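You operate a simulated robot arm through the tools that you are given. There is no shell and no other tool. Be economical: measure what you need, move in short steps, check, and stop when the job is done.

You run a simulated robot arm. Do the job below in one go: nothing can be reset, and whatever is moved stays where it is left.

TASK
Lay the firm carton across the slot and strap it.
Fine: Set the pull by its label: SOFT takes 40, FIRM 120, HARD 160. Carry the strap clip over the carton into the brass slot, let go, press start, then put the clip back in the grey rest. One tight, sound strap; leave the other carton be. The machine stays on, at rest. Keep hands and goods off strap, slot and clip while it draws. Crush, scorch, knock over or drop nothing. Set down upright: what you pick out.
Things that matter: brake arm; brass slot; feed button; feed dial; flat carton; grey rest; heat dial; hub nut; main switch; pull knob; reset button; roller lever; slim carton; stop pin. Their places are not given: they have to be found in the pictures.

The check looks at the end state, three seconds after you hand in, the way a careful person would. Anything else that was tipped, shoved, dropped, spilled or broken makes it a failure.

THE ROBOT
A 7-joint arm with a two-finger parallel gripper, fixed in place. Base frame: the origin is at the foot of the arm, x ahead of it, y to its left, z up; the work surface is at about z = 0. Units: mm, degrees, N and s.
With the tool pointing down near the work surface it reaches from about 240 to 620 mm from the base axis. Its first joint turns from -66.0 to 66.0 degrees. Payload 2.6 kg.
The tool frame sits at the grasp point between the pads (the TCP): z along the fingers, y along the line on which they close. The tips reach 30 mm beyond it. Largest opening 94 mm; finger width 28, thickness 10; the body of the gripper, 50 by 96 mm, starts 55 mm behind the TCP.
Orientation is told as [roll, pitch, yaw] about the base's x, y, z axes, in that order, counted from this pose: with the fingers straight down and closing along the base's y, the tool's x points along the base's -x, its y along +y and its z along -z.

THE INTERFACE
- The arm moves only by the tool step_arm. Its argument "commands" is a list of rows, each a list of 7 numbers: the finger opening in mm, from 0 to 94, then the shift along the base's x, y, z in units of 50 mm (1.0 is 50 mm), then the turn, a rotation vector about the base's x, y, z in units of 5 degrees (1.0 is 5 degrees). In form: [[jaw, dx, dy, dz, rx, ry, rz], ...]. A call has 1 to 20 rows; each row shifts and turns the commanded pose from where the row before left it. A call with a number of a shift or a turn outside -1 to 1 is refused whole. Each row takes 0.2 s and may step no farther than 50 mm and 8.6 degrees from the row before; otherwise, or with a gripper value out of range, the whole call is refused. A pose out of reach is approached as far as the arm can. The call stops where the force on the tool passes 40 N (or 10 N more than at its start, if that is more) or the arm is blocked; 0.2 s more then pass. Each finger travels about 72 mm/s and halts on what it meets, pressing with about 31 N; the grip force reading is that of the motor and also rises with nothing between the fingers. The clock runs only during rows and for 0.2 s after the last one: add rows that do not move to give the fingers time. The reply holds the time, the measured pose of the TCP, the force on the tool along the base axes, the opening and the grip force, in the units named above and with some noise, with the torque about the TCP (base axes, N m) and any sound that the robot's microphone picked up.
- Cameras (640 x 400 px; columns grow to the right, rows downward): "scene" is fixed at [47, 449.1, 552.8]; the picture's right is [-0.62, -0.78, 0.00], its down [-0.53, 0.42, -0.74] and it looks along [0.58, -0.46, -0.67] (base axes); focal length 214 px, centre (320, 200). "wrist" rides on the gripper at [76, 14, -102] in the tool frame; the picture's right is [-0.18, 0.98, 0.00], its down [-0.75, -0.14, -0.64] and it looks along [-0.63, -0.12, 0.77] (tool axes); focal length 243 px, centre (320, 200).
- get_image(camera): a new picture of that camera. The clock stands still meanwhile.
- probe_pixels(camera, pixels): for up to 12 pixels [column, row] of the newest picture of that camera ("zoom" is the newest enlarged one), the place [x, y, z] in the base frame of the surface seen there, good to about 2 mm. The clock stands still meanwhile.
- inspect(camera, box): a new picture of the part [left, top, right, bottom] of that camera's present view, enlarged. The clock stands still meanwhile.
- sign_off(): hands the job in; it is judged then, once.

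Work in short steps. Measure before you move; look again where a grasp or a placing could have gone wrong, and mend it. You have 80 turns and 54 pictures in all, those below and enlarged ones among them. Open the gripper and draw the arm clear of the work before you hand the job in, unless the task says otherwise; then end with one line.

The tools are called after "Call:" as a command line: name --pt "numbers of a row" for each row, then --argument value for the rest, lists and objects as JSON in quotes. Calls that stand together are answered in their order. step_arm: Moves the arm, as the interface text tells. Its arguments: {"type":"object","properties":{"commands":{"type":"array"}},"required":["commands"]} The other tools are called the same way: get_image (camera) takes a picture; probe_pixels (camera, pixels) gives the place of the surface under pixels of a picture; inspect (camera, box) takes an enlarged picture of a part of a camera's view; sign_off () hands the job in.

At the start:

```text
clock: 0.0
tool_pos: [346.4, -104.6, 409.3]
ee_rot: [-0.1, 0.0, 0.1]
contact_force: [0.4, -0.2, 0.0]
torque: [-0.01, 0.01, 0.01]
finger_gap: 94.0
grip_force: 0.0
```

scene: 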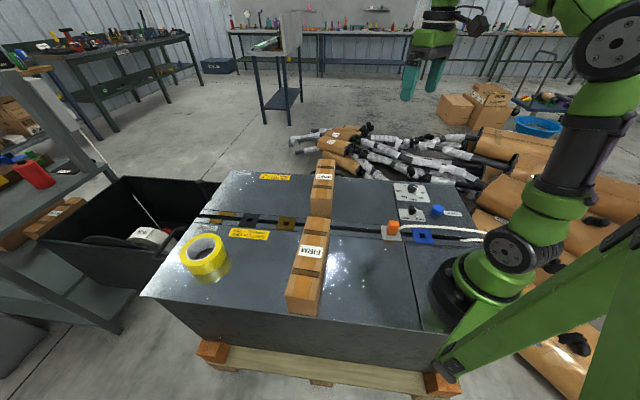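
wrist: 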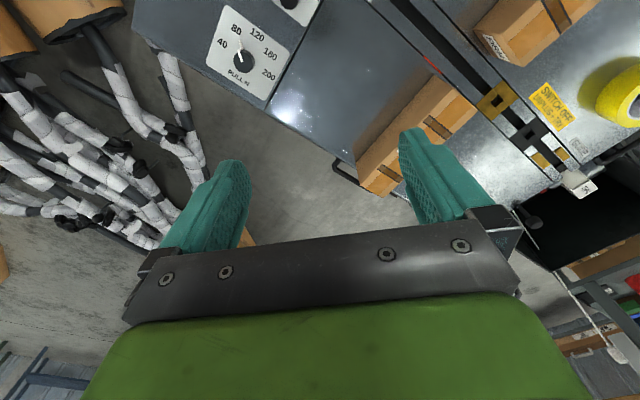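

The scene shows the machine with two cartons (near (310,265) and (323,188)), the slot, an orange clip at (392,228) and controls near (410,200). I enlarge these parts to read them.

Call:
inspect --camera "scene" --box '[340, 160, 500, 260]'

Call:
inspect --camera "scene" --box '[180, 160, 340, 260]'

Call:
inspect --camera "scene" --box '[260, 150, 420, 320]'

```text
4.00 times, centred on (420, 210) of scene
```

zoom: 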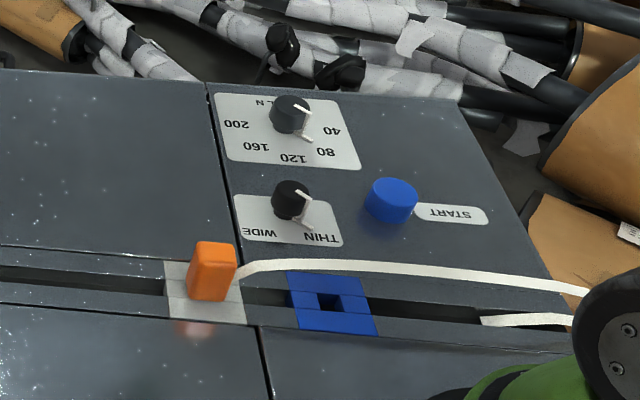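

```text
4.00 times, centred on (260, 210) of scene
```

zoom: 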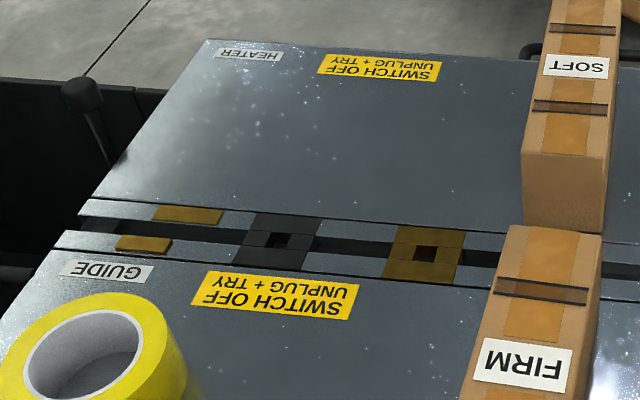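

```text
2.35 times, centred on (340, 235) of scene
```

zoom: 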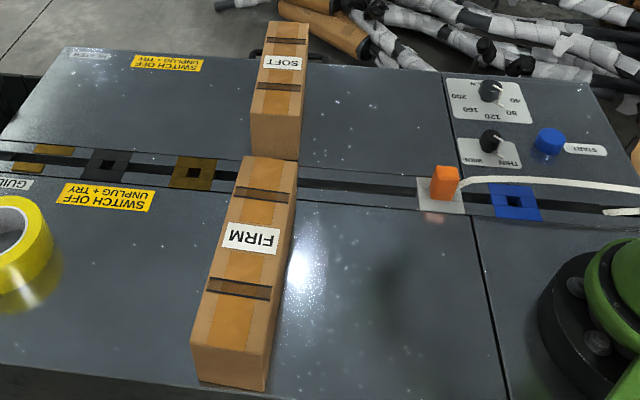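

I probe the key features in this last enlargement (labels, carton corners, slots, clip, knobs).

Call:
probe_pixels --camera "zoom" --pixels '[[243, 160], [295, 166], [193, 342], [264, 355], [248, 240], [192, 173], [106, 164], [444, 172], [490, 90], [491, 140], [548, 135], [513, 203]]'

Call:
probe_pixels --camera "scene" --pixels '[[323, 160], [335, 161], [311, 215], [328, 218], [300, 315], [317, 317], [205, 258], [408, 236], [430, 233], [470, 238], [250, 219], [285, 224]]'

Call:
inspect --camera "wrist" --box '[380, 0, 640, 200]'

Call:
inspect --camera "scene" --box '[120, 160, 260, 300]'

```text
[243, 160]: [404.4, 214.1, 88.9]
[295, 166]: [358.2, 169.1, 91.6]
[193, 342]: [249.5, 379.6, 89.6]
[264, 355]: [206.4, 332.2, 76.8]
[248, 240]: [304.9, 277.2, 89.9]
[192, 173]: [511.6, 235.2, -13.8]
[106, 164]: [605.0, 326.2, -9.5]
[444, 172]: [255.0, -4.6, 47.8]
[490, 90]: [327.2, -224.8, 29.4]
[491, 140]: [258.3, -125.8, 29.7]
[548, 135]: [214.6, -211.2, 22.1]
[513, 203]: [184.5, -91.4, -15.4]
```

```text
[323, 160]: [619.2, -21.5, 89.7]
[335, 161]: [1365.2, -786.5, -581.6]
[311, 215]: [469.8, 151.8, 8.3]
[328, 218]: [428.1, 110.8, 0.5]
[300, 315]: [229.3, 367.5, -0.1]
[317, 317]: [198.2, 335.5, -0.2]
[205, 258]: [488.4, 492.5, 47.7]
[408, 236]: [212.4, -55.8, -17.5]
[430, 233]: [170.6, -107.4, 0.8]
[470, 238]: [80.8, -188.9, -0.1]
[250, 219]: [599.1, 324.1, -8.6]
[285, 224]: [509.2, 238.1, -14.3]
```

```text
2.00 times, centred on (510, 100) of wrist
```

zoom: 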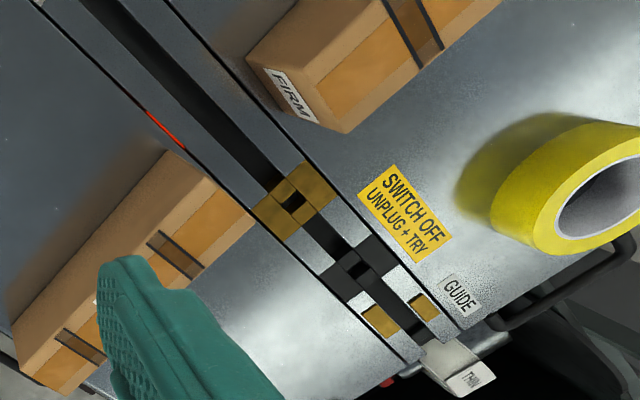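

```text
2.86 times, centred on (190, 230) of scene
```

zoom: 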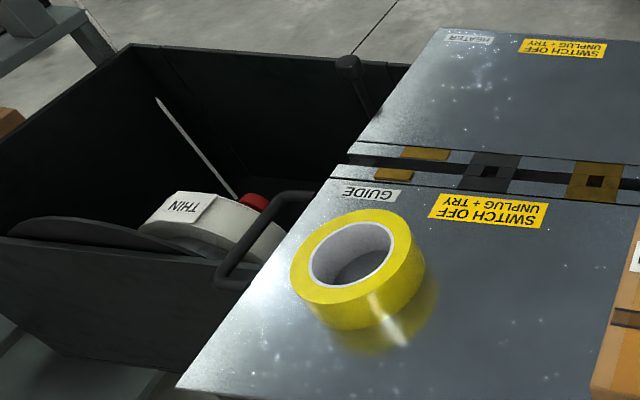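

The slot runs at 45° and the firm carton (about 64×227×90) lies beside it. I take closer looks at the dials and at the coil.

Call:
inspect --camera "scene" --box '[385, 175, 465, 225]'

Call:
inspect --camera "scene" --box '[360, 205, 480, 280]'

Call:
inspect --camera "wrist" --box '[200, 0, 340, 100]'

Call:
inspect --camera "scene" --box '[200, 240, 460, 400]'

```text
8.00 times, centred on (425, 200) of scene
```

zoom: 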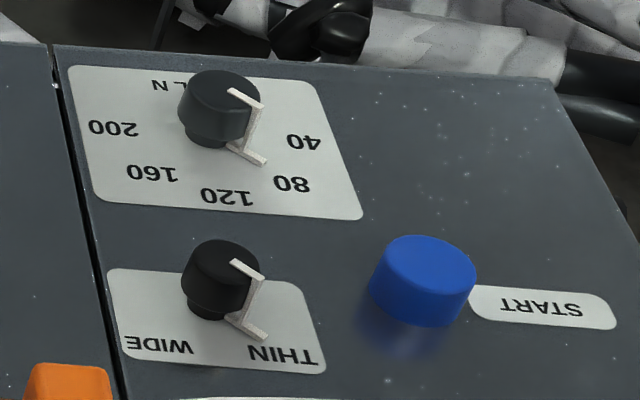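

```text
5.33 times, centred on (420, 242) of scene
```

zoom: 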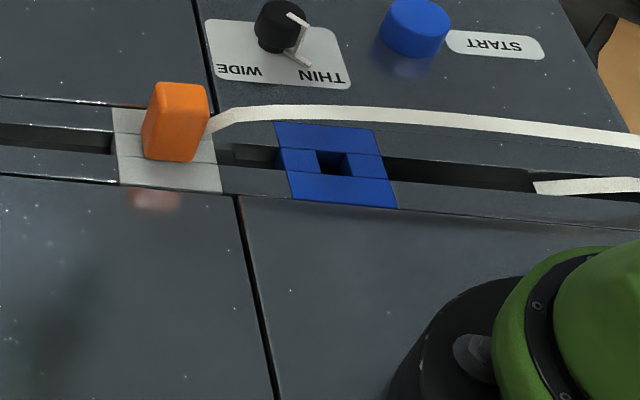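

```text
4.00 times, centred on (270, 50) of wrist
```

zoom: 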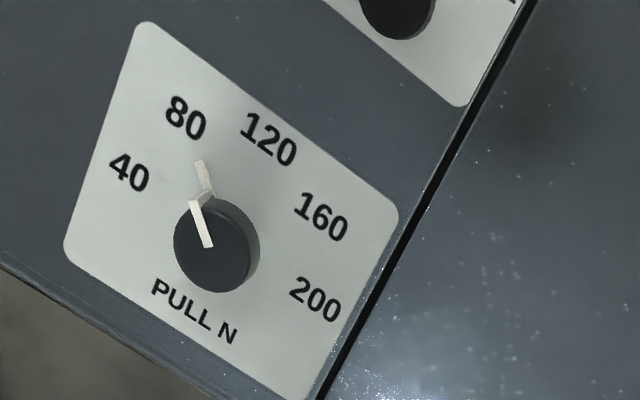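

```text
2.46 times, centred on (330, 320) of scene
```

zoom: 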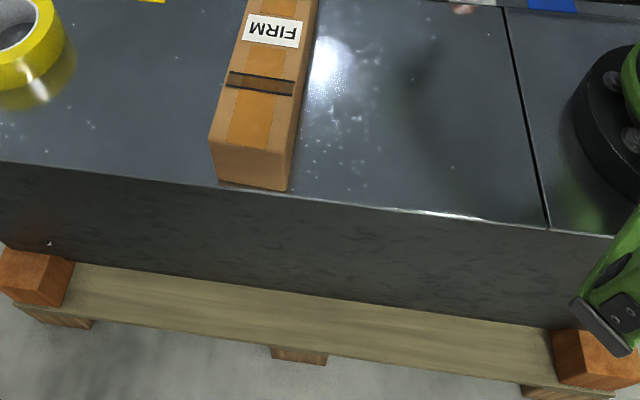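

Pull reads 80; heat dial is at THIN, matching the THIN coil. FIRM needs 120, so I probe the label positions around the pull knob for the turn angle.

Call:
probe_pixels --camera "wrist" --pixels '[[222, 43], [236, 29], [257, 35], [270, 54], [269, 75], [243, 62], [247, 64], [240, 42], [240, 58], [242, 53]]'

Call:
inspect --camera "scene" --box '[395, 178, 435, 203]'

```text
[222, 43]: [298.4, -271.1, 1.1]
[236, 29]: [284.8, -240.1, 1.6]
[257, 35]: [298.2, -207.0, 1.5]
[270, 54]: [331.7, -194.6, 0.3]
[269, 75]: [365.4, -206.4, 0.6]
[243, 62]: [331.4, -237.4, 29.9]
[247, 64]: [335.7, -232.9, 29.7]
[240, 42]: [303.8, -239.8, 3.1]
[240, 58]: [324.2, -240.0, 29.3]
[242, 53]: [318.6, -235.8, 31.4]
```

```text
16.00 times, centred on (415, 190) of scene
```

zoom: 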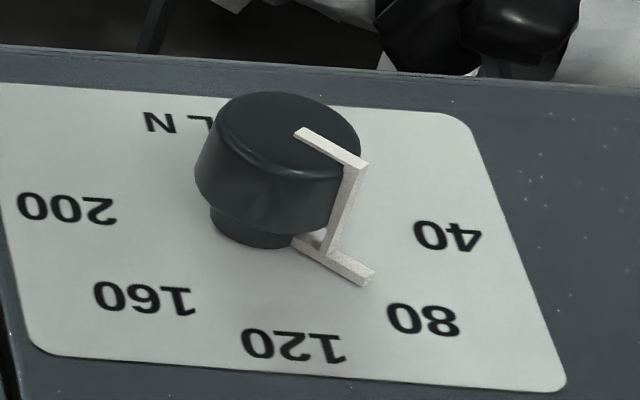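

Label circle centre is (330,-239.5), with 80 at 180° and 120 at 135°; so the knob must turn −45°. I move over the knob, fingers closing along y.

Call:
step_arm --pt "60 -0.041 -0.337 -0.773 0 0 0" --pt "60 -0.041 -0.337 -0.773 0 0 0" --pt "60 -0.041 -0.337 -0.773 0 0 0" --pt "60 -0.041 -0.337 -0.773 0 0 0" --pt "60 -0.041 -0.337 -0.773 0 0 0" --pt "60 -0.041 -0.337 -0.773 0 0 0" --pt "60 -0.041 -0.337 -0.773 0 0 0" --pt "60 -0.041 -0.337 -0.773 0 0 0" --pt "60 0 0 0 0 0 0"

Call:
get_image --camera "wrist"

```text
clock: 2.0
tool_pos: [329.2, -236.3, 100.1]
ee_rot: [0.0, 0.0, 0.0]
contact_force: [0.5, -0.7, 0.0]
torque: [0.03, 0.0, -0.03]
finger_gap: 59.9
grip_force: 0.1
```

```text
41 pictures are left
```

wrist: 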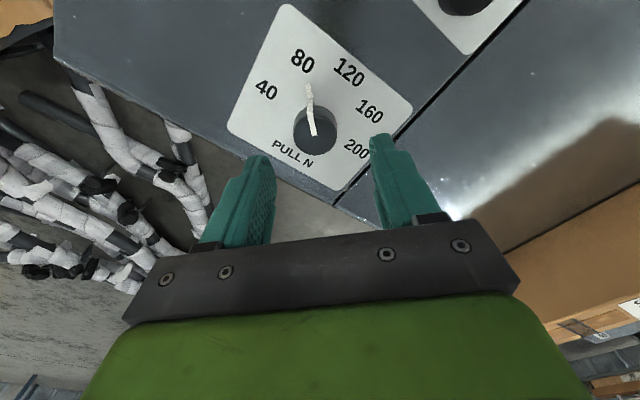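

The knob is between the fingers. I descend to z≈44 and check.

Call:
step_arm --pt "60 0 0 -0.6 0 0 0" --pt "60 0 0 -0.5 0 0 0" --pt "60 0 0 0 0 0 0"

Call:
inspect --camera "scene" --box '[370, 150, 450, 220]'

```text
clock: 2.8
tool_pos: [329.5, -238.7, 43.6]
ee_rot: [0.0, 0.0, 0.0]
contact_force: [0.4, -0.2, 0.0]
torque: [-0.04, 0.0, -0.02]
finger_gap: 60.1
grip_force: 0.1
```

```text
5.71 times, centred on (410, 185) of scene
```

zoom: 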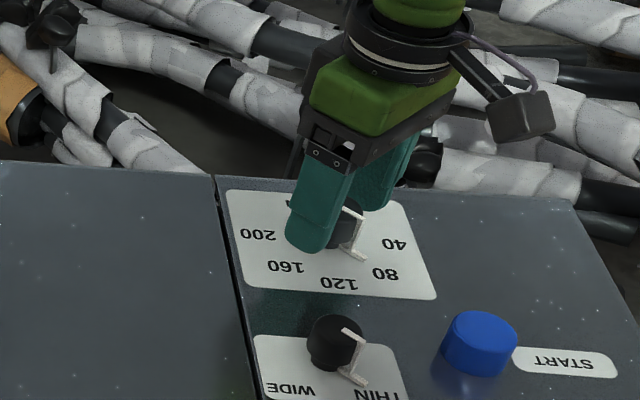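

Position is right. Close on the knob gently.

Call:
step_arm --pt "40 0 0 0 0 0 0" --pt "30 0 0 0 0 0 0" --pt "20 0 0 0 0 0 0" --pt "20 0 0 0 0 0 0" --pt "20 0 0 0 0 0 0"

```text
clock: 4.0
tool_pos: [329.2, -239.8, 43.6]
ee_rot: [-0.2, -0.1, 0.0]
contact_force: [2.9, -16.4, -10.6]
torque: [0.08, -0.31, -0.07]
finger_gap: 35.5
grip_force: 45.2
```

Gripped at 35.5 mm with a side force of −16 N in y, so I ease 1 mm to −y and then turn −45° about z.

Call:
step_arm --pt "20 0 -0.02 0 0 0 0" --pt "20 0 0 0 0 0 -1" --pt "20 0 0 0 0 0 -1" --pt "20 0 0 0 0 0 -1" --pt "20 0 0 0 0 0 -1" --pt "20 0 0 0 0 0 -1" --pt "20 0 0 0 0 0 -1" --pt "20 0 0 0 0 0 -1" --pt "20 0 0 0 0 0 -1" --pt "20 0 0 0 0 0 -1" --pt "20 0 0 0 0 0 0"

Call:
inspect --camera "scene" --box '[380, 160, 440, 215]'

```text
clock: 6.4
tool_pos: [329.4, -237.8, 46.1]
ee_rot: [0.2, 0.1, -44.9]
contact_force: [22.8, 9.3, -25.3]
torque: [-0.46, -0.62, 0.07]
finger_gap: 35.8
grip_force: 45.0
```

```text
7.27 times, centred on (410, 188) of scene
```

zoom: 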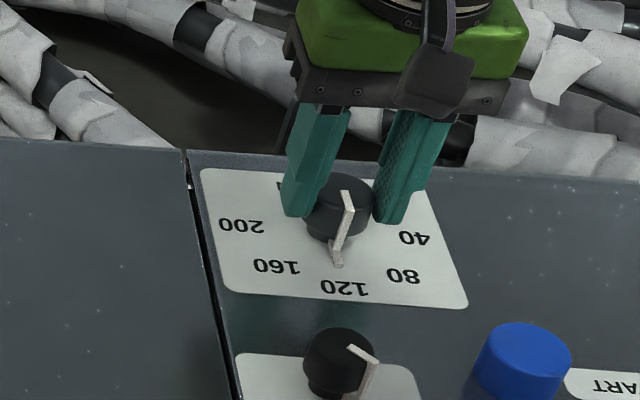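

The pointer now faces 120. I release, rise and check the dial.

Call:
step_arm --pt "60 0 0 0 0 0 0" --pt "60 0 0 0 0 0 0" --pt "60 0 0 0.8 0 0 0" --pt "60 0 0 0.9 0 0 0" --pt "60 0 0 0.9 0 0 0" --pt "60 0 0 0.9 0 0 0" --pt "60 0 0 0.9 0 0 0" --pt "60 0 0 0.9 0 0 0"

Call:
inspect --camera "scene" --box '[385, 175, 465, 225]'

Call:
get_image --camera "wrist"

```text
clock: 8.2
tool_pos: [327.9, -240.3, 310.7]
ee_rot: [0.0, 0.0, -44.9]
contact_force: [-0.2, 0.5, 0.7]
torque: [0.01, -0.03, 0.04]
finger_gap: 60.0
grip_force: 0.0
```

```text
8.00 times, centred on (425, 200) of scene
```

zoom: 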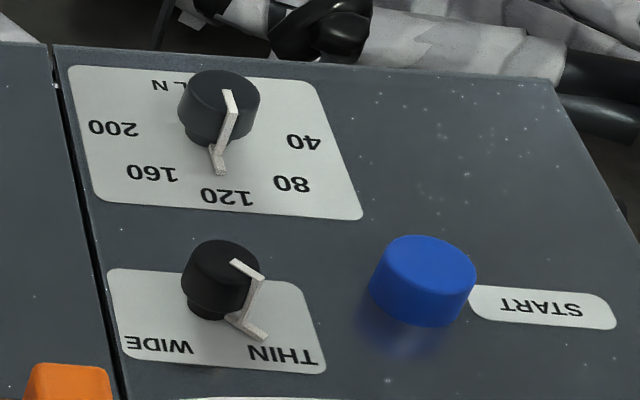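

```text
37 pictures are left
```

wrist: 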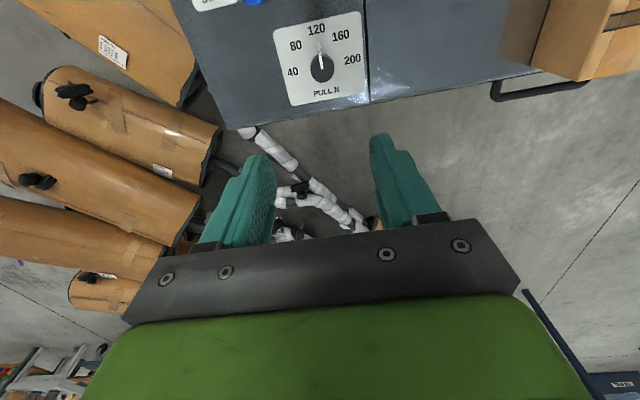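

Pull shows 120. Now I travel at height to above the firm carton (centre ≈ (304,275)), opening fully.

Call:
step_arm --pt "94 -0.04 0.94 0 0 0 0" --pt "94 -0.04 0.94 0 0 0 0" --pt "94 -0.04 0.94 0 0 0 0" --pt "94 -0.04 0.94 0 0 0 0" --pt "94 -0.04 0.94 0 0 0 0" --pt "94 -0.04 0.94 0 0 0 0" --pt "94 -0.04 0.94 0 0 0 0" --pt "94 -0.04 0.94 0 0 0 0" --pt "94 -0.04 0.94 0 0 0 0" --pt "94 -0.04 0.94 0 0 0 0" --pt "94 -0.04 0.94 0 0 0 0" --pt "94 0 0 0 0 0 0"

Call:
get_image --camera "wrist"

```text
clock: 10.8
tool_pos: [307.1, 274.2, 310.5]
ee_rot: [-0.1, 0.0, -44.9]
contact_force: [0.7, 0.1, 0.4]
torque: [-0.01, 0.0, 0.02]
finger_gap: 94.2
grip_force: 0.1
```

```text
36 pictures are left
```

wrist: 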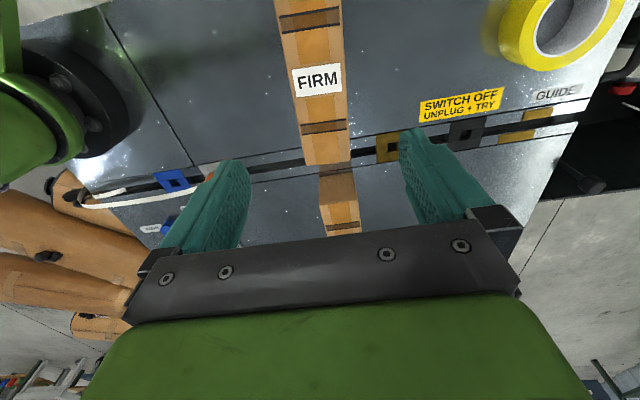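

I probe the carton's top edges, ends and neighbouring things in this view.

Call:
probe_pixels --camera "wrist" --pixels '[[306, 163], [350, 161], [294, 80], [345, 78], [282, 20], [340, 15], [318, 80], [385, 148], [322, 172], [350, 170], [325, 127], [310, 20]]'

Call:
inspect --camera "wrist" --box '[500, 60, 640, 200]'

```text
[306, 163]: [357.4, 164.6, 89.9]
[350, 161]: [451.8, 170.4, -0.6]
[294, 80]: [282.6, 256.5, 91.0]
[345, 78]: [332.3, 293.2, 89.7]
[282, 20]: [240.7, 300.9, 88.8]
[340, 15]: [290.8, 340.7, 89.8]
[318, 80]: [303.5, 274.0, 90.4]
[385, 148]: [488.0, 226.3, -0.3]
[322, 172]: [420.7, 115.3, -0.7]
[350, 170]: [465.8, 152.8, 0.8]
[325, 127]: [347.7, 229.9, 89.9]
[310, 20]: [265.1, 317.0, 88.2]
```

```text
2.86 times, centred on (570, 130) of wrist
```

zoom: 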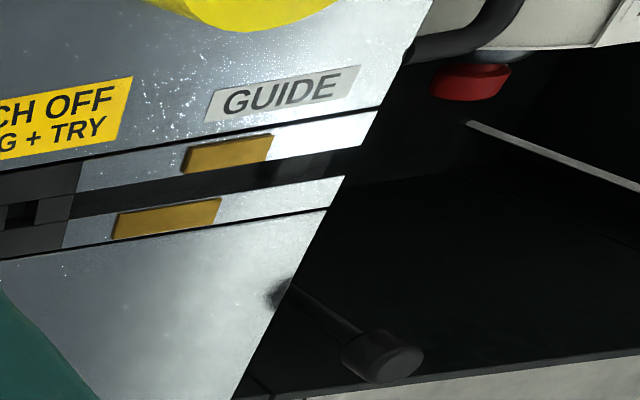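

The carton axis is at about 130.7°, width 63, centre ≈ (305,275). I turn −4.3°, align and go down to z≈62.

Call:
step_arm --pt "94 -0.04 0.02 -0.8 0 0 -0.43" --pt "94 0 0 -0.9 0 0 -0.43" --pt "94 0 0 -0.9 0 0 0" --pt "94 0 0 -0.9 0 0 0" --pt "94 0 0 -0.9 0 0 0" --pt "94 0 0 -0.57 0 0 0" --pt "94 0 0 0 0 0 0"

Call:
inspect --camera "scene" --box '[240, 160, 400, 330]'

```text
clock: 12.4
tool_pos: [304.6, 275.6, 62.6]
ee_rot: [0.0, 0.0, -49.4]
contact_force: [-0.2, 0.0, 0.3]
torque: [0.03, 0.01, -0.03]
finger_gap: 93.6
grip_force: 0.1
```

```text
2.35 times, centred on (320, 245) of scene
```

zoom: 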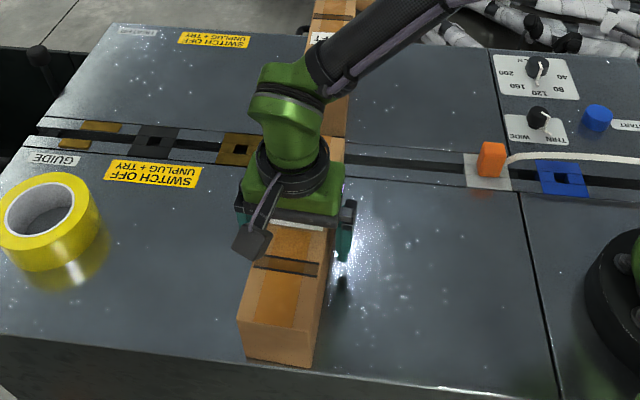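

The fingers straddle the carton. Close slowly, then lift a little to check weight and balance.

Call:
step_arm --pt "80 0 0 0 0 0 0" --pt "70 0 0 0 0 0 0" --pt "62 0 0 0 0 0 0" --pt "58 0 0 0 0 0 0" --pt "58 0 0 0 0 0 0" --pt "58 0 0 0.2 0 0 0" --pt "58 0 0 0.2 0 0 0" --pt "58 0 0 0 0 0 0"

Call:
inspect --camera "scene" --box '[240, 160, 400, 330]'

```text
clock: 14.2
tool_pos: [304.6, 276.1, 82.4]
ee_rot: [-0.1, 0.0, -49.3]
contact_force: [0.9, -0.4, -2.5]
torque: [0.01, 0.02, 0.01]
finger_gap: 74.3
grip_force: 31.0
```

```text
2.35 times, centred on (320, 245) of scene
```

zoom: 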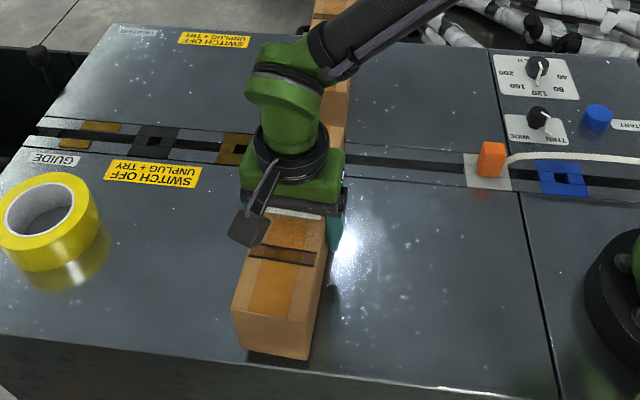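

The carton is firmly held (gap 74, weight ≈2.5 N). I move first along the slot to clear the SOFT carton, squaring it by +4.3°, then across over the slot line to (339,64), u≈285.

Call:
step_arm --pt "58 0 0 0.3 0 0 0" --pt "58 -0.35 -0.35 0 0 0 0.2" --pt "58 -0.355 -0.355 0 0 0 0.22" --pt "58 -0.355 -0.355 0 0 0 0.22" --pt "58 -0.355 -0.355 0 0 0 0.22" --pt "58 -0.355 -0.355 0 0 0 0" --pt "58 0 0 0 0 0 0" --pt "58 0.411 -0.413 0 0 0 0" --pt "58 0.411 -0.413 0 0 0 0" --pt "58 0.411 -0.413 0 0 0 0" --pt "58 0.411 -0.413 0 0 0 0" --pt "58 0.411 -0.413 0 0 0 0" --pt "58 0.411 -0.413 0 0 0 0" --pt "58 0 0 0 0 0 0"

Call:
get_image --camera "scene"

```text
clock: 17.2
tool_pos: [339.8, 65.2, 96.2]
ee_rot: [0.0, 0.0, -45.0]
contact_force: [0.5, 0.6, -3.7]
torque: [0.02, 0.04, 0.02]
finger_gap: 74.5
grip_force: 31.2
```

```text
32 pictures are left
```

scene: 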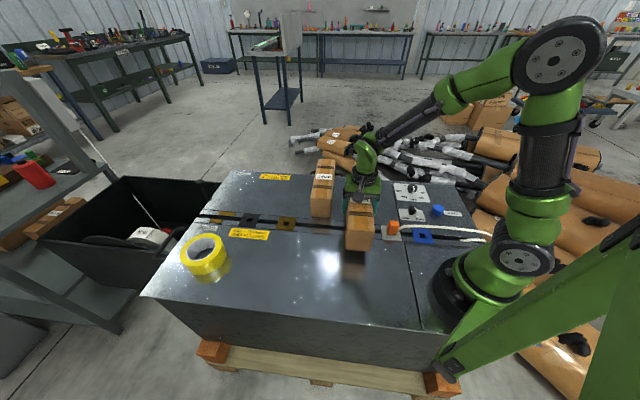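

Carton is over the slot and clear of SOFT. Lower to z≈63, gently for the last bit.

Call:
step_arm --pt "58 0 0 -0.25 0 0 0" --pt "58 0 0 -0.25 0 0 0" --pt "58 0 0 -0.1 0 0 0" --pt "58 0 0 -0.05 0 0 0" --pt "58 0 0 0 0 0 0"

Call:
inspect --camera "scene" --box '[280, 150, 440, 270]'

```text
clock: 18.4
tool_pos: [339.2, 64.3, 65.2]
ee_rot: [-0.1, 0.0, -45.1]
contact_force: [0.6, 0.7, -3.7]
torque: [0.02, 0.0, 0.01]
finger_gap: 74.4
grip_force: 30.7
```

```text
3.33 times, centred on (360, 210) of scene
```

zoom: 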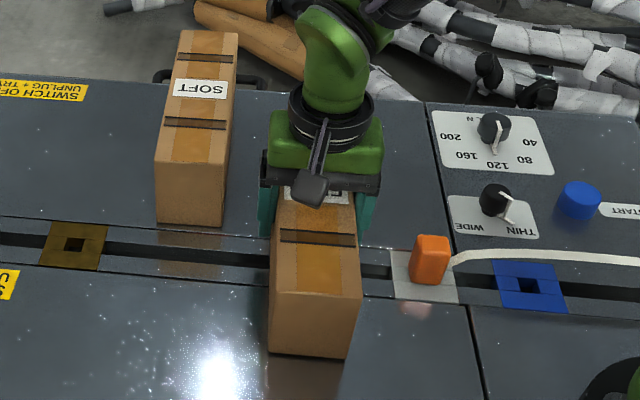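

Still hanging by ~2 mm; lower until contact, then release gently and rise.

Call:
step_arm --pt "58 0 0 -0.03 0 0 0" --pt "58 0 0 -0.02 0 0 0" --pt "58 0 0 0 0 0 0"

```text
clock: 19.2
tool_pos: [339.9, 64.5, 63.2]
ee_rot: [0.0, -0.1, -45.0]
contact_force: [0.5, 0.3, -3.9]
torque: [0.05, 0.05, -0.01]
finger_gap: 74.3
grip_force: 31.3
```

Call:
step_arm --pt "58 0 0 -0.02 0 0 0" --pt "58 0 0 -0.02 0 0 0" --pt "58 0 0 0 0 0 0"

```text
clock: 20.0
tool_pos: [340.0, 63.7, 61.1]
ee_rot: [0.1, -0.1, -44.9]
contact_force: [-7.0, -3.0, 29.5]
torque: [-0.26, 0.22, 0.12]
finger_gap: 74.3
grip_force: 31.1
```

Contact reached (29 N). Back off a hair, then open to 88 and rise.

Call:
step_arm --pt "58 0 0 0.015 0 0 0" --pt "78 0 0 0 0 0 0" --pt "88 0 0 0 0 0 0" --pt "88 0 0 0 0 0 0" --pt "88 0 0 0.5 0 0 0" --pt "88 0 0 0.8 0 0 0" --pt "88 0 0 0.9 0 0 0" --pt "88 0 0 0.9 0 0 0" --pt "88 0 0 0.9 0 0 0" --pt "88 0 0 0 0 0 0"

Call:
inspect --camera "scene" --box '[280, 150, 440, 270]'

```text
clock: 22.2
tool_pos: [337.3, 65.5, 260.4]
ee_rot: [0.0, 0.1, -45.0]
contact_force: [0.3, 0.8, 0.0]
torque: [-0.01, -0.04, -0.01]
finger_gap: 87.9
grip_force: 0.0
```

```text
3.33 times, centred on (360, 210) of scene
```

zoom: 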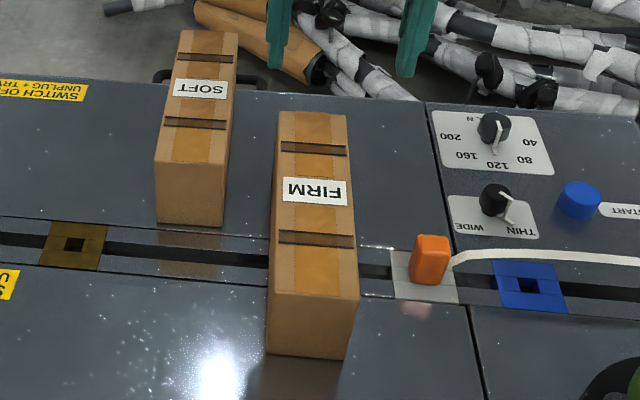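

The carton stands square across the slot. Now measure clip, rest, brass hole, start button and carton edges.

Call:
probe_pixels --camera "zoom" --pixels '[[430, 238], [420, 270], [438, 275], [446, 255], [425, 283], [394, 250], [393, 296], [458, 302], [75, 245], [580, 192], [350, 290], [330, 220]]'

Call:
inspect --camera "scene" --box '[375, 210, 415, 250]'

Call:
inspect --camera "scene" --box '[280, 210, 320, 240]'

```text
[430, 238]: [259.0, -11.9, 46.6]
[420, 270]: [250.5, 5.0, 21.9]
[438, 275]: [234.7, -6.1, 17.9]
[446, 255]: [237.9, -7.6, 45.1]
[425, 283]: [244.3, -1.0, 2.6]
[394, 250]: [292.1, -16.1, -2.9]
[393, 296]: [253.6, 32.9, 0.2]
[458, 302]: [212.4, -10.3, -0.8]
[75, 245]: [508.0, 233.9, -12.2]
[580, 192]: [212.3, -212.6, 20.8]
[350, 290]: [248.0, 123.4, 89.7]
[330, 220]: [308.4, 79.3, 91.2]
```

```text
10.00 times, centred on (395, 230) of scene
```

zoom: 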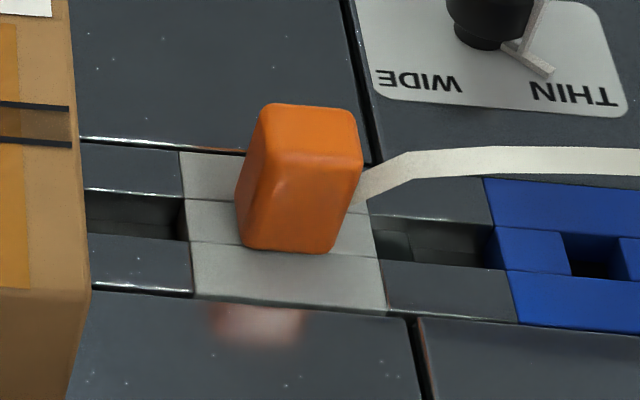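

```text
13.33 times, centred on (300, 225) of scene
```

zoom: 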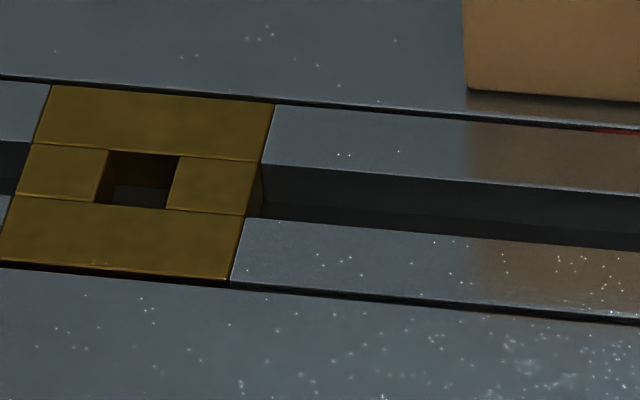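

Probe the brass plate and hole corners in this enlargement, and the red line at the slot edge.

Call:
probe_pixels --camera "zoom" --pixels '[[50, 87], [272, 105], [232, 278], [4, 262], [108, 152], [178, 158], [166, 207], [96, 202], [130, 195], [615, 131], [470, 90], [135, 125]]'

Call:
get_image --camera "wrist"

Call:
inspect --camera "scene" --box '[375, 210, 415, 250]'

```text
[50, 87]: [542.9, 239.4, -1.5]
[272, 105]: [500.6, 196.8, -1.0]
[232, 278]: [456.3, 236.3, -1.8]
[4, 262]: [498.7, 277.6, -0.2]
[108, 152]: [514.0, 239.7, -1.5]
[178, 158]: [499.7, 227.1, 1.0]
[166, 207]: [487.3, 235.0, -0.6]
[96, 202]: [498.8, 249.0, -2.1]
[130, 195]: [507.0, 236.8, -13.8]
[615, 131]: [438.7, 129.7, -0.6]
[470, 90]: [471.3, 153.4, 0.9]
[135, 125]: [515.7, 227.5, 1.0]
```

```text
27 pictures are left
```

wrist: 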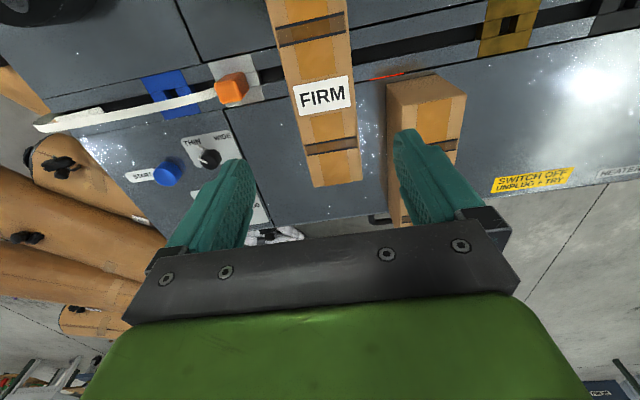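

```text
10.00 times, centred on (395, 230) of scene
```

zoom: 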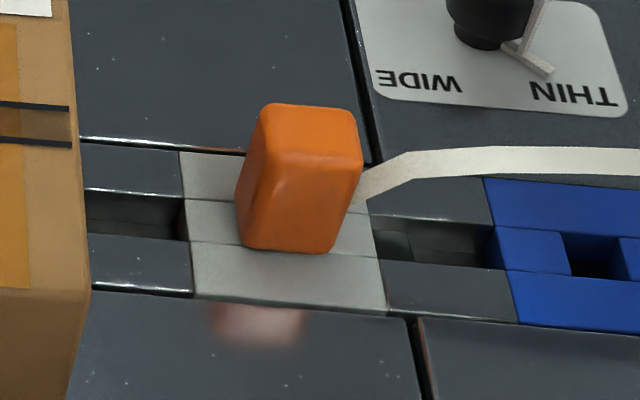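

Brass hole centre ≈ (500,238), i.e. slot line v≈−185. Probe the clip in the newest enlargement, and look at the red line by SOFT.

Call:
probe_pixels --camera "zoom" --pixels '[[270, 107], [345, 110], [358, 160], [255, 148], [245, 238], [325, 248], [290, 180], [310, 125], [195, 297], [384, 312], [182, 155], [365, 195]]'

Call:
inspect --camera "wrist" --box '[340, 40, 440, 110]'

Call:
inspect --camera "wrist" --box '[190, 50, 290, 120]'

```text
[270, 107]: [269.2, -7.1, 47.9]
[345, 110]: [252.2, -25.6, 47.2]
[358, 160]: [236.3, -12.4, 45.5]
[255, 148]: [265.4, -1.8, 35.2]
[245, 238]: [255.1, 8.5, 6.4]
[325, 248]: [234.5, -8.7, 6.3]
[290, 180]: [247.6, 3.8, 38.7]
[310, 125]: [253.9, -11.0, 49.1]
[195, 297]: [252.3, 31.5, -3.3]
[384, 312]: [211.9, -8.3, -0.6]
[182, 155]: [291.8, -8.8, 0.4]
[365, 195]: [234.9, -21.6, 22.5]
```

```text
5.71 times, centred on (390, 75) of wrist
```

zoom: 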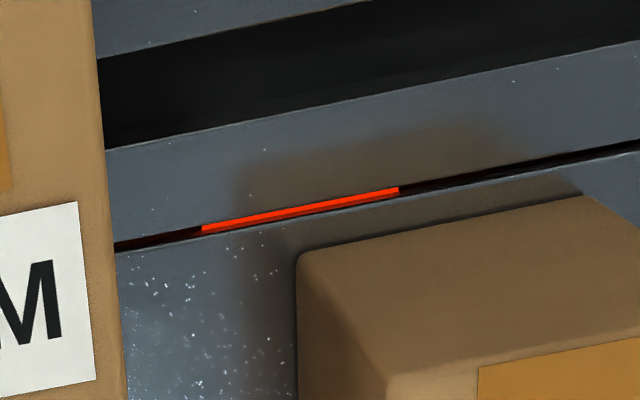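

```text
5.71 times, centred on (240, 85) of wrist
```

zoom: 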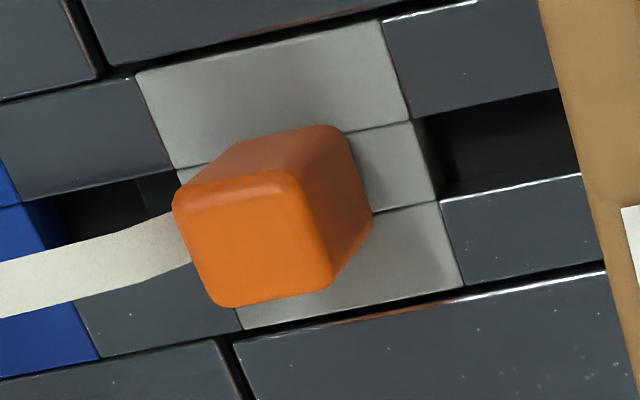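

The clip is ≈28×26, z to 48, centred at (253,−9) with the strap leaving on the base side; the red line is the heater, which is on, and the FIRM carton is clear of it. I move above the clip turning +90° so the fingers close across the slot.

Call:
step_arm --pt "60 -0.094 -0.083 -0.155 0 0 1" --pt "60 -0.094 -0.083 -0.155 0 0 1" --pt "60 -0.094 -0.083 -0.155 0 0 1" --pt "60 -0.094 -0.083 -0.155 0 0 1" --pt "60 -0.094 -0.083 -0.155 0 0 1" --pt "60 -0.094 -0.083 -0.155 0 0 1" --pt "60 -0.094 -0.083 -0.155 0 0 1" --pt "60 -0.094 -0.083 -0.155 0 0 1" --pt "60 -0.094 -0.083 -0.155 0 0 1" --pt "60 -0.094 -0.083 -0.155 0 0 1" --pt "60 -0.094 -0.083 -0.155 0 0 1" --pt "60 -0.094 -0.083 -0.155 0 0 1" --pt "60 -0.094 -0.083 -0.155 0 0 1" --pt "60 -0.094 -0.083 -0.155 0 0 1" --pt "60 -0.094 -0.083 -0.155 0 0 1" --pt "60 -0.094 -0.083 -0.155 0 0 1" --pt "60 -0.094 -0.083 -0.155 0 0 1" --pt "60 -0.094 -0.083 -0.155 0 0 1" --pt "60 0 0 0 0 0 0"

Call:
get_image --camera "wrist"

```text
clock: 26.2
tool_pos: [253.3, -11.2, 121.1]
ee_rot: [0.0, 0.0, 44.9]
contact_force: [0.1, 0.3, 0.3]
torque: [0.06, 0.01, 0.02]
finger_gap: 60.1
grip_force: 0.0
```

```text
23 pictures are left
```

wrist: 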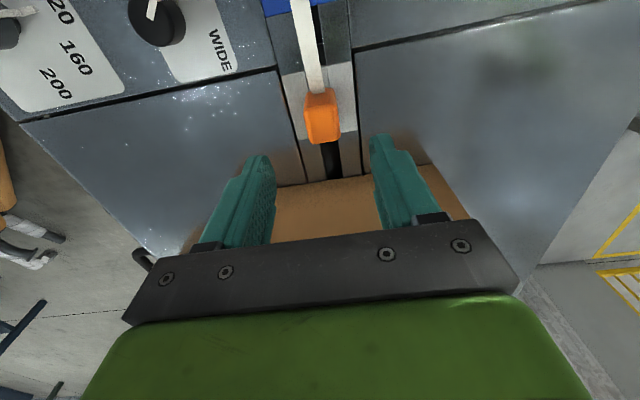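

The clip sits centred between the fingers. I descend to z≈60 first and check alignment.

Call:
step_arm --pt "60 0 0 -0.6 0 0 0" --pt "60 0 0 -0.6 0 0 0" --pt "60 0 0 -0.2 0 0 0" --pt "60 0 0 0 0 0 0"

Call:
inspect --camera "scene" --box '[350, 190, 430, 250]'

```text
clock: 27.2
tool_pos: [254.7, -11.1, 51.7]
ee_rot: [0.0, 0.0, 44.9]
contact_force: [-0.4, 1.1, 0.0]
torque: [0.02, 0.01, 0.02]
finger_gap: 60.2
grip_force: 0.0
```

```text
6.67 times, centred on (390, 220) of scene
```

zoom: 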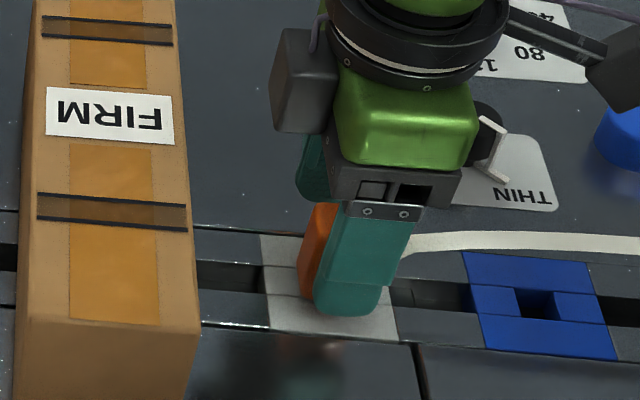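

Off by about 3 mm in v. Correct, go to z≈37 and close on the clip.

Call:
step_arm --pt "60 -0.04 0.04 -0.15 0 0 0" --pt "60 0 0 -0.14 0 0 0" --pt "50 0 0 0 0 0 0" --pt "40 0 0 0 0 0 0" --pt "30 0 0 0 0 0 0" --pt "20 0 0 0 0 0 0" --pt "18 0 0 0 0 0 0" --pt "18 0 0 0 0 0 0"

```text
clock: 29.0
tool_pos: [253.8, -9.1, 36.3]
ee_rot: [0.0, 0.0, 45.0]
contact_force: [-0.1, -0.9, -0.7]
torque: [-0.02, 0.01, 0.0]
finger_gap: 29.4
grip_force: 30.9
```

Gripped at 29.4 mm with no side force. Lift straight up.

Call:
step_arm --pt "18 0 0 0.3 0 0 0" --pt "18 0 0 0.5 0 0 0" --pt "18 0 0 0.7 0 0 0" --pt "18 0 0 0.7 0 0 0" --pt "18 0 0 0.5 0 0 0" --pt "18 0 0 0 0 0 0"

Call:
get_image --camera "scene"

```text
clock: 30.4
tool_pos: [251.4, -8.4, 170.8]
ee_rot: [-0.1, 0.1, 44.9]
contact_force: [-0.4, -0.6, -1.2]
torque: [-0.04, -0.03, 0.0]
finger_gap: 29.4
grip_force: 30.6
```

```text
21 pictures are left
```

scene: 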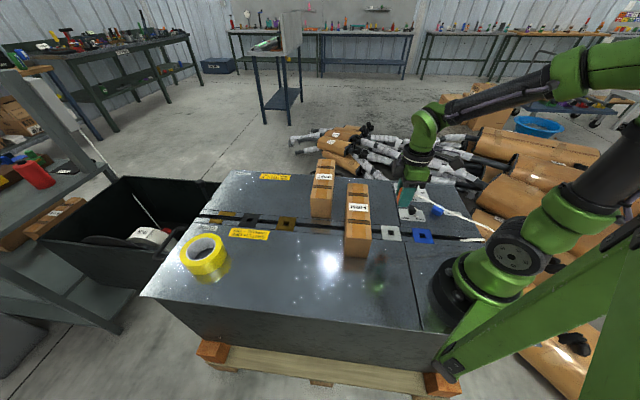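

The clip hangs from the gripper with the strap trailing. Carry along the slot over the carton to above the brass slot.

Call:
step_arm --pt "18 0.412 0.409 0 0 0 0" --pt "18 0.412 0.409 0 0 0 0" --pt "18 0.412 0.409 0 0 0 0" --pt "18 0.412 0.409 0 0 0 0" --pt "18 0.412 0.409 0 0 0 0" --pt "18 0.412 0.409 0 0 0 0" --pt "18 0.412 0.409 0 0 0 0" --pt "18 0.412 0.409 0 0 0 0" --pt "18 0.412 0.409 0 0 0 0" --pt "18 0.412 0.409 0 0 0 0" --pt "18 0.412 0.409 0 0 0 0" --pt "18 0.412 0.409 0 0 0 0" --pt "18 0 0 0 0 0 0"

Call:
inspect --camera "scene" --box '[220, 130, 460, 290]'

```text
clock: 33.2
tool_pos: [500.1, 235.8, 168.4]
ee_rot: [0.0, 0.1, 45.1]
contact_force: [0.0, 0.6, -0.7]
torque: [-0.03, -0.01, 0.03]
finger_gap: 29.6
grip_force: 30.9
```

```text
2.50 times, centred on (340, 210) of scene
```

zoom: 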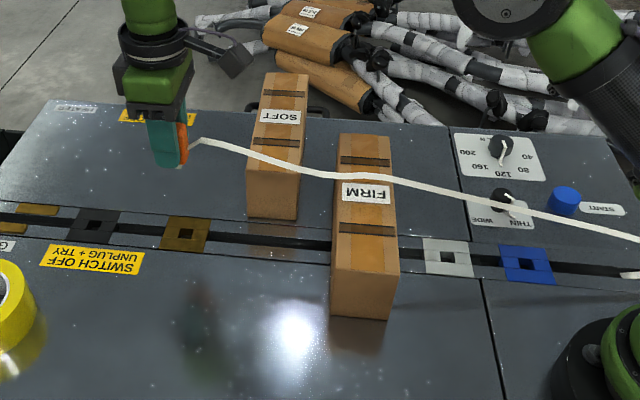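

The strap lies over the carton. Lower over the brass slot to z≈60 and check.

Call:
step_arm --pt "18 0 0 -0.7 0 0 0" --pt "18 0 0 -0.7 0 0 0" --pt "18 0 0 -0.6 0 0 0" --pt "18 0 0 -0.16 0 0 0" --pt "18 0 0 0 0 0 0"

Call:
inspect --camera "scene" --box '[250, 180, 350, 250]'

```text
clock: 34.4
tool_pos: [500.2, 235.5, 62.4]
ee_rot: [0.0, 0.0, 45.0]
contact_force: [0.2, -0.3, -0.9]
torque: [-0.01, 0.02, -0.02]
finger_gap: 29.6
grip_force: 30.8
```

```text
5.71 times, centred on (300, 215) of scene
```

zoom: 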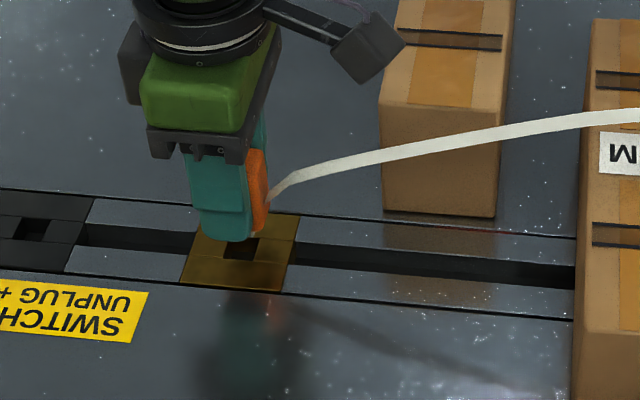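

Adjust by about 1 mm and lower the last 26 mm gently.

Call:
step_arm --pt "18 0.01 0.03 -0.2 0 0 0" --pt "18 0 0 -0.16 0 0 0" --pt "18 0 0 -0.1 0 0 0" --pt "18 0 0 -0.04 0 0 0" --pt "18 0 0 0 0 0 0"

Call:
inspect --camera "scene" --box '[250, 180, 350, 250]'

```text
clock: 35.6
tool_pos: [499.4, 237.0, 37.2]
ee_rot: [0.0, 0.0, 44.9]
contact_force: [-0.2, 0.0, -0.1]
torque: [0.0, -0.01, 0.01]
finger_gap: 29.4
grip_force: 30.9
```

```text
5.71 times, centred on (300, 215) of scene
```

zoom: 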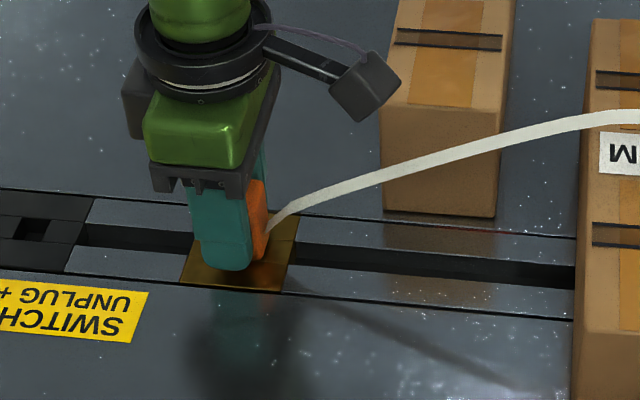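

Nearly seated with almost no force; ease down about 1.5 mm more, then let go.

Call:
step_arm --pt "18 0 0 -0.015 0 0 0" --pt "18 0 0 -0.015 0 0 0" --pt "18 0 0 0 0 0 0"

```text
clock: 36.4
tool_pos: [500.2, 237.9, 36.9]
ee_rot: [0.0, 0.0, 44.9]
contact_force: [-0.6, -0.1, -1.0]
torque: [-0.04, 0.03, -0.02]
finger_gap: 29.1
grip_force: 31.7
```

Call:
step_arm --pt "18 0 0 -0.02 0 0 0" --pt "18 0 0 0 0 0 0"

```text
clock: 37.0
tool_pos: [499.8, 237.6, 35.8]
ee_rot: [0.0, 0.0, 45.1]
contact_force: [-1.2, 0.0, 3.5]
torque: [-0.04, 0.05, -0.02]
finger_gap: 29.4
grip_force: 31.1
```

Light contact (3.5 N), so the clip is seated. Open slowly and rise straight.

Call:
step_arm --pt "34 0 0 0 0 0 0" --pt "44 0 0 0 0 0 0" --pt "56 0 0 0 0 0 0" --pt "60 0 0 0 0 0 0" --pt "60 0 0 0.4 0 0 0" --pt "60 0 0 0.6 0 0 0" --pt "60 0 0 0.9 0 0 0" --pt "60 0 0 0.9 0 0 0" --pt "60 0 0 0.9 0 0 0" --pt "60 0 0 0 0 0 0"

Call:
inspect --camera "scene" --box '[250, 160, 390, 260]'

```text
clock: 39.2
tool_pos: [501.6, 237.9, 221.0]
ee_rot: [-0.1, 0.0, 45.1]
contact_force: [0.0, -0.6, 0.2]
torque: [0.03, -0.03, -0.02]
finger_gap: 60.0
grip_force: 0.0
```

```text
4.00 times, centred on (320, 210) of scene
```

zoom: 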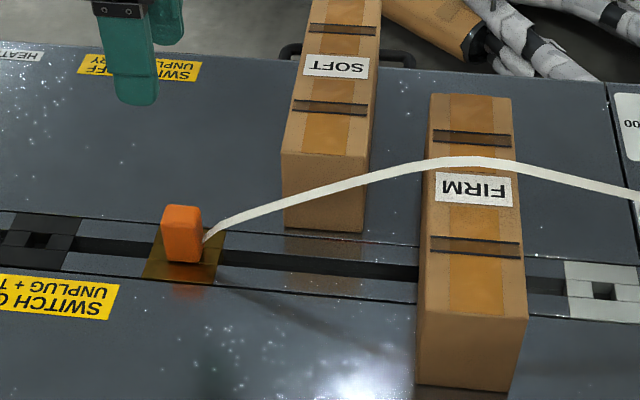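

The clip sits upright in the brass slot and the strap runs over the carton. I go at height to above the start button (213,−212,21), closing the fingers.

Call:
step_arm --pt "60 -0.48 -0.75 0 0 0 0" --pt "40 -0.48 -0.75 0 0 0 0" --pt "20 -0.48 -0.75 0 0 0 -1" --pt "0 -0.48 -0.75 0 0 0 -1" --pt "0 -0.48 -0.75 0 0 0 -1" --pt "0 -0.48 -0.75 0 0 0 -1" --pt "0 -0.48 -0.75 0 0 0 -1" --pt "0 -0.48 -0.75 0 0 0 -1" --pt "0 -0.48 -0.75 0 0 0 -1" --pt "0 -0.48 -0.75 0 0 0 -1" --pt "0 -0.48 -0.75 0 0 0 -1" --pt "0 -0.48 -0.75 0 0 0 0" --pt "0 0 0 0 0 0 0"

Call:
get_image --camera "wrist"

```text
clock: 42.0
tool_pos: [209.3, -213.0, 219.1]
ee_rot: [0.0, 0.1, 0.0]
contact_force: [-0.3, -0.2, 0.5]
torque: [0.0, 0.01, 0.04]
finger_gap: 0.1
grip_force: 30.6
```

```text
16 pictures are left
```

wrist: 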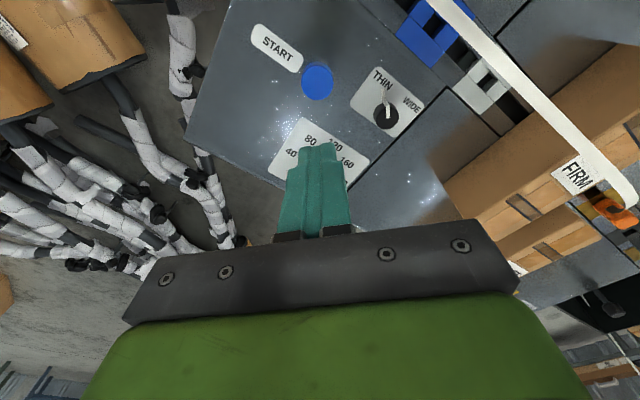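

Fingers are closed above the panel. Probe the button's position from here.

Call:
probe_pixels --camera "wrist" --pixels '[[317, 76], [303, 76], [331, 76], [317, 66], [383, 78], [411, 101], [386, 117], [386, 103], [387, 95]]'

Call:
inspect --camera "wrist" --box '[340, 50, 440, 140]'

```text
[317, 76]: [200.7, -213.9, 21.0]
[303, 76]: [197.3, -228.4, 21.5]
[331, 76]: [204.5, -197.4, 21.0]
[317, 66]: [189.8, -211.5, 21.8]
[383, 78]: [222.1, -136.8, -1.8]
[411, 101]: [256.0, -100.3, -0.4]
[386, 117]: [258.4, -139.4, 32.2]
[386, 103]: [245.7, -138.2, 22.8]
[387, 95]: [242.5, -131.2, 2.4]
```

```text
4.44 times, centred on (390, 95) of wrist
```

zoom: 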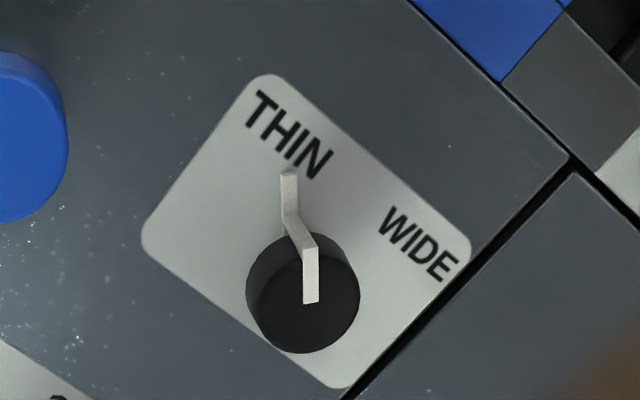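

Heat is on THIN; button centre ≈ (207,−213), right below. Descend to z≈57.

Call:
step_arm --pt "0 -0.04 0 -0.8 0 0 0" --pt "0 0 0 -0.8 0 0 0" --pt "0 0 0 -0.8 0 0 0" --pt "0 0 0 -0.8 0 0 0" --pt "0 0 0 0 0 0 0"

Call:
inspect --camera "scene" --box '[380, 150, 480, 250]'

```text
clock: 43.2
tool_pos: [210.0, -211.6, 61.2]
ee_rot: [0.0, 0.0, 0.0]
contact_force: [-0.2, 0.4, 0.2]
torque: [-0.03, 0.01, 0.05]
finger_gap: 0.3
grip_force: 30.8
```

```text
4.00 times, centred on (430, 200) of scene
```

zoom: 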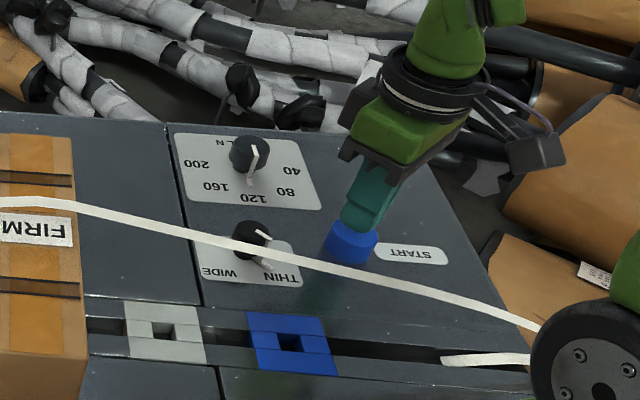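

Aligned over the button and clear of the strap. Press down in small steps.

Call:
step_arm --pt "0 -0.03 0 -0.1 0 0 0" --pt "0 0 0 -0.08 0 0 0" --pt "0 0 0 -0.04 0 0 0" --pt "0 0 0 -0.04 0 0 0" --pt "0 0 0 -0.04 0 0 0"

```text
clock: 44.4
tool_pos: [209.0, -212.7, 45.2]
ee_rot: [-0.1, 0.0, 0.0]
contact_force: [-0.3, -0.3, 1.5]
torque: [0.01, 0.03, -0.02]
finger_gap: 0.1
grip_force: 31.2
heard: click
```

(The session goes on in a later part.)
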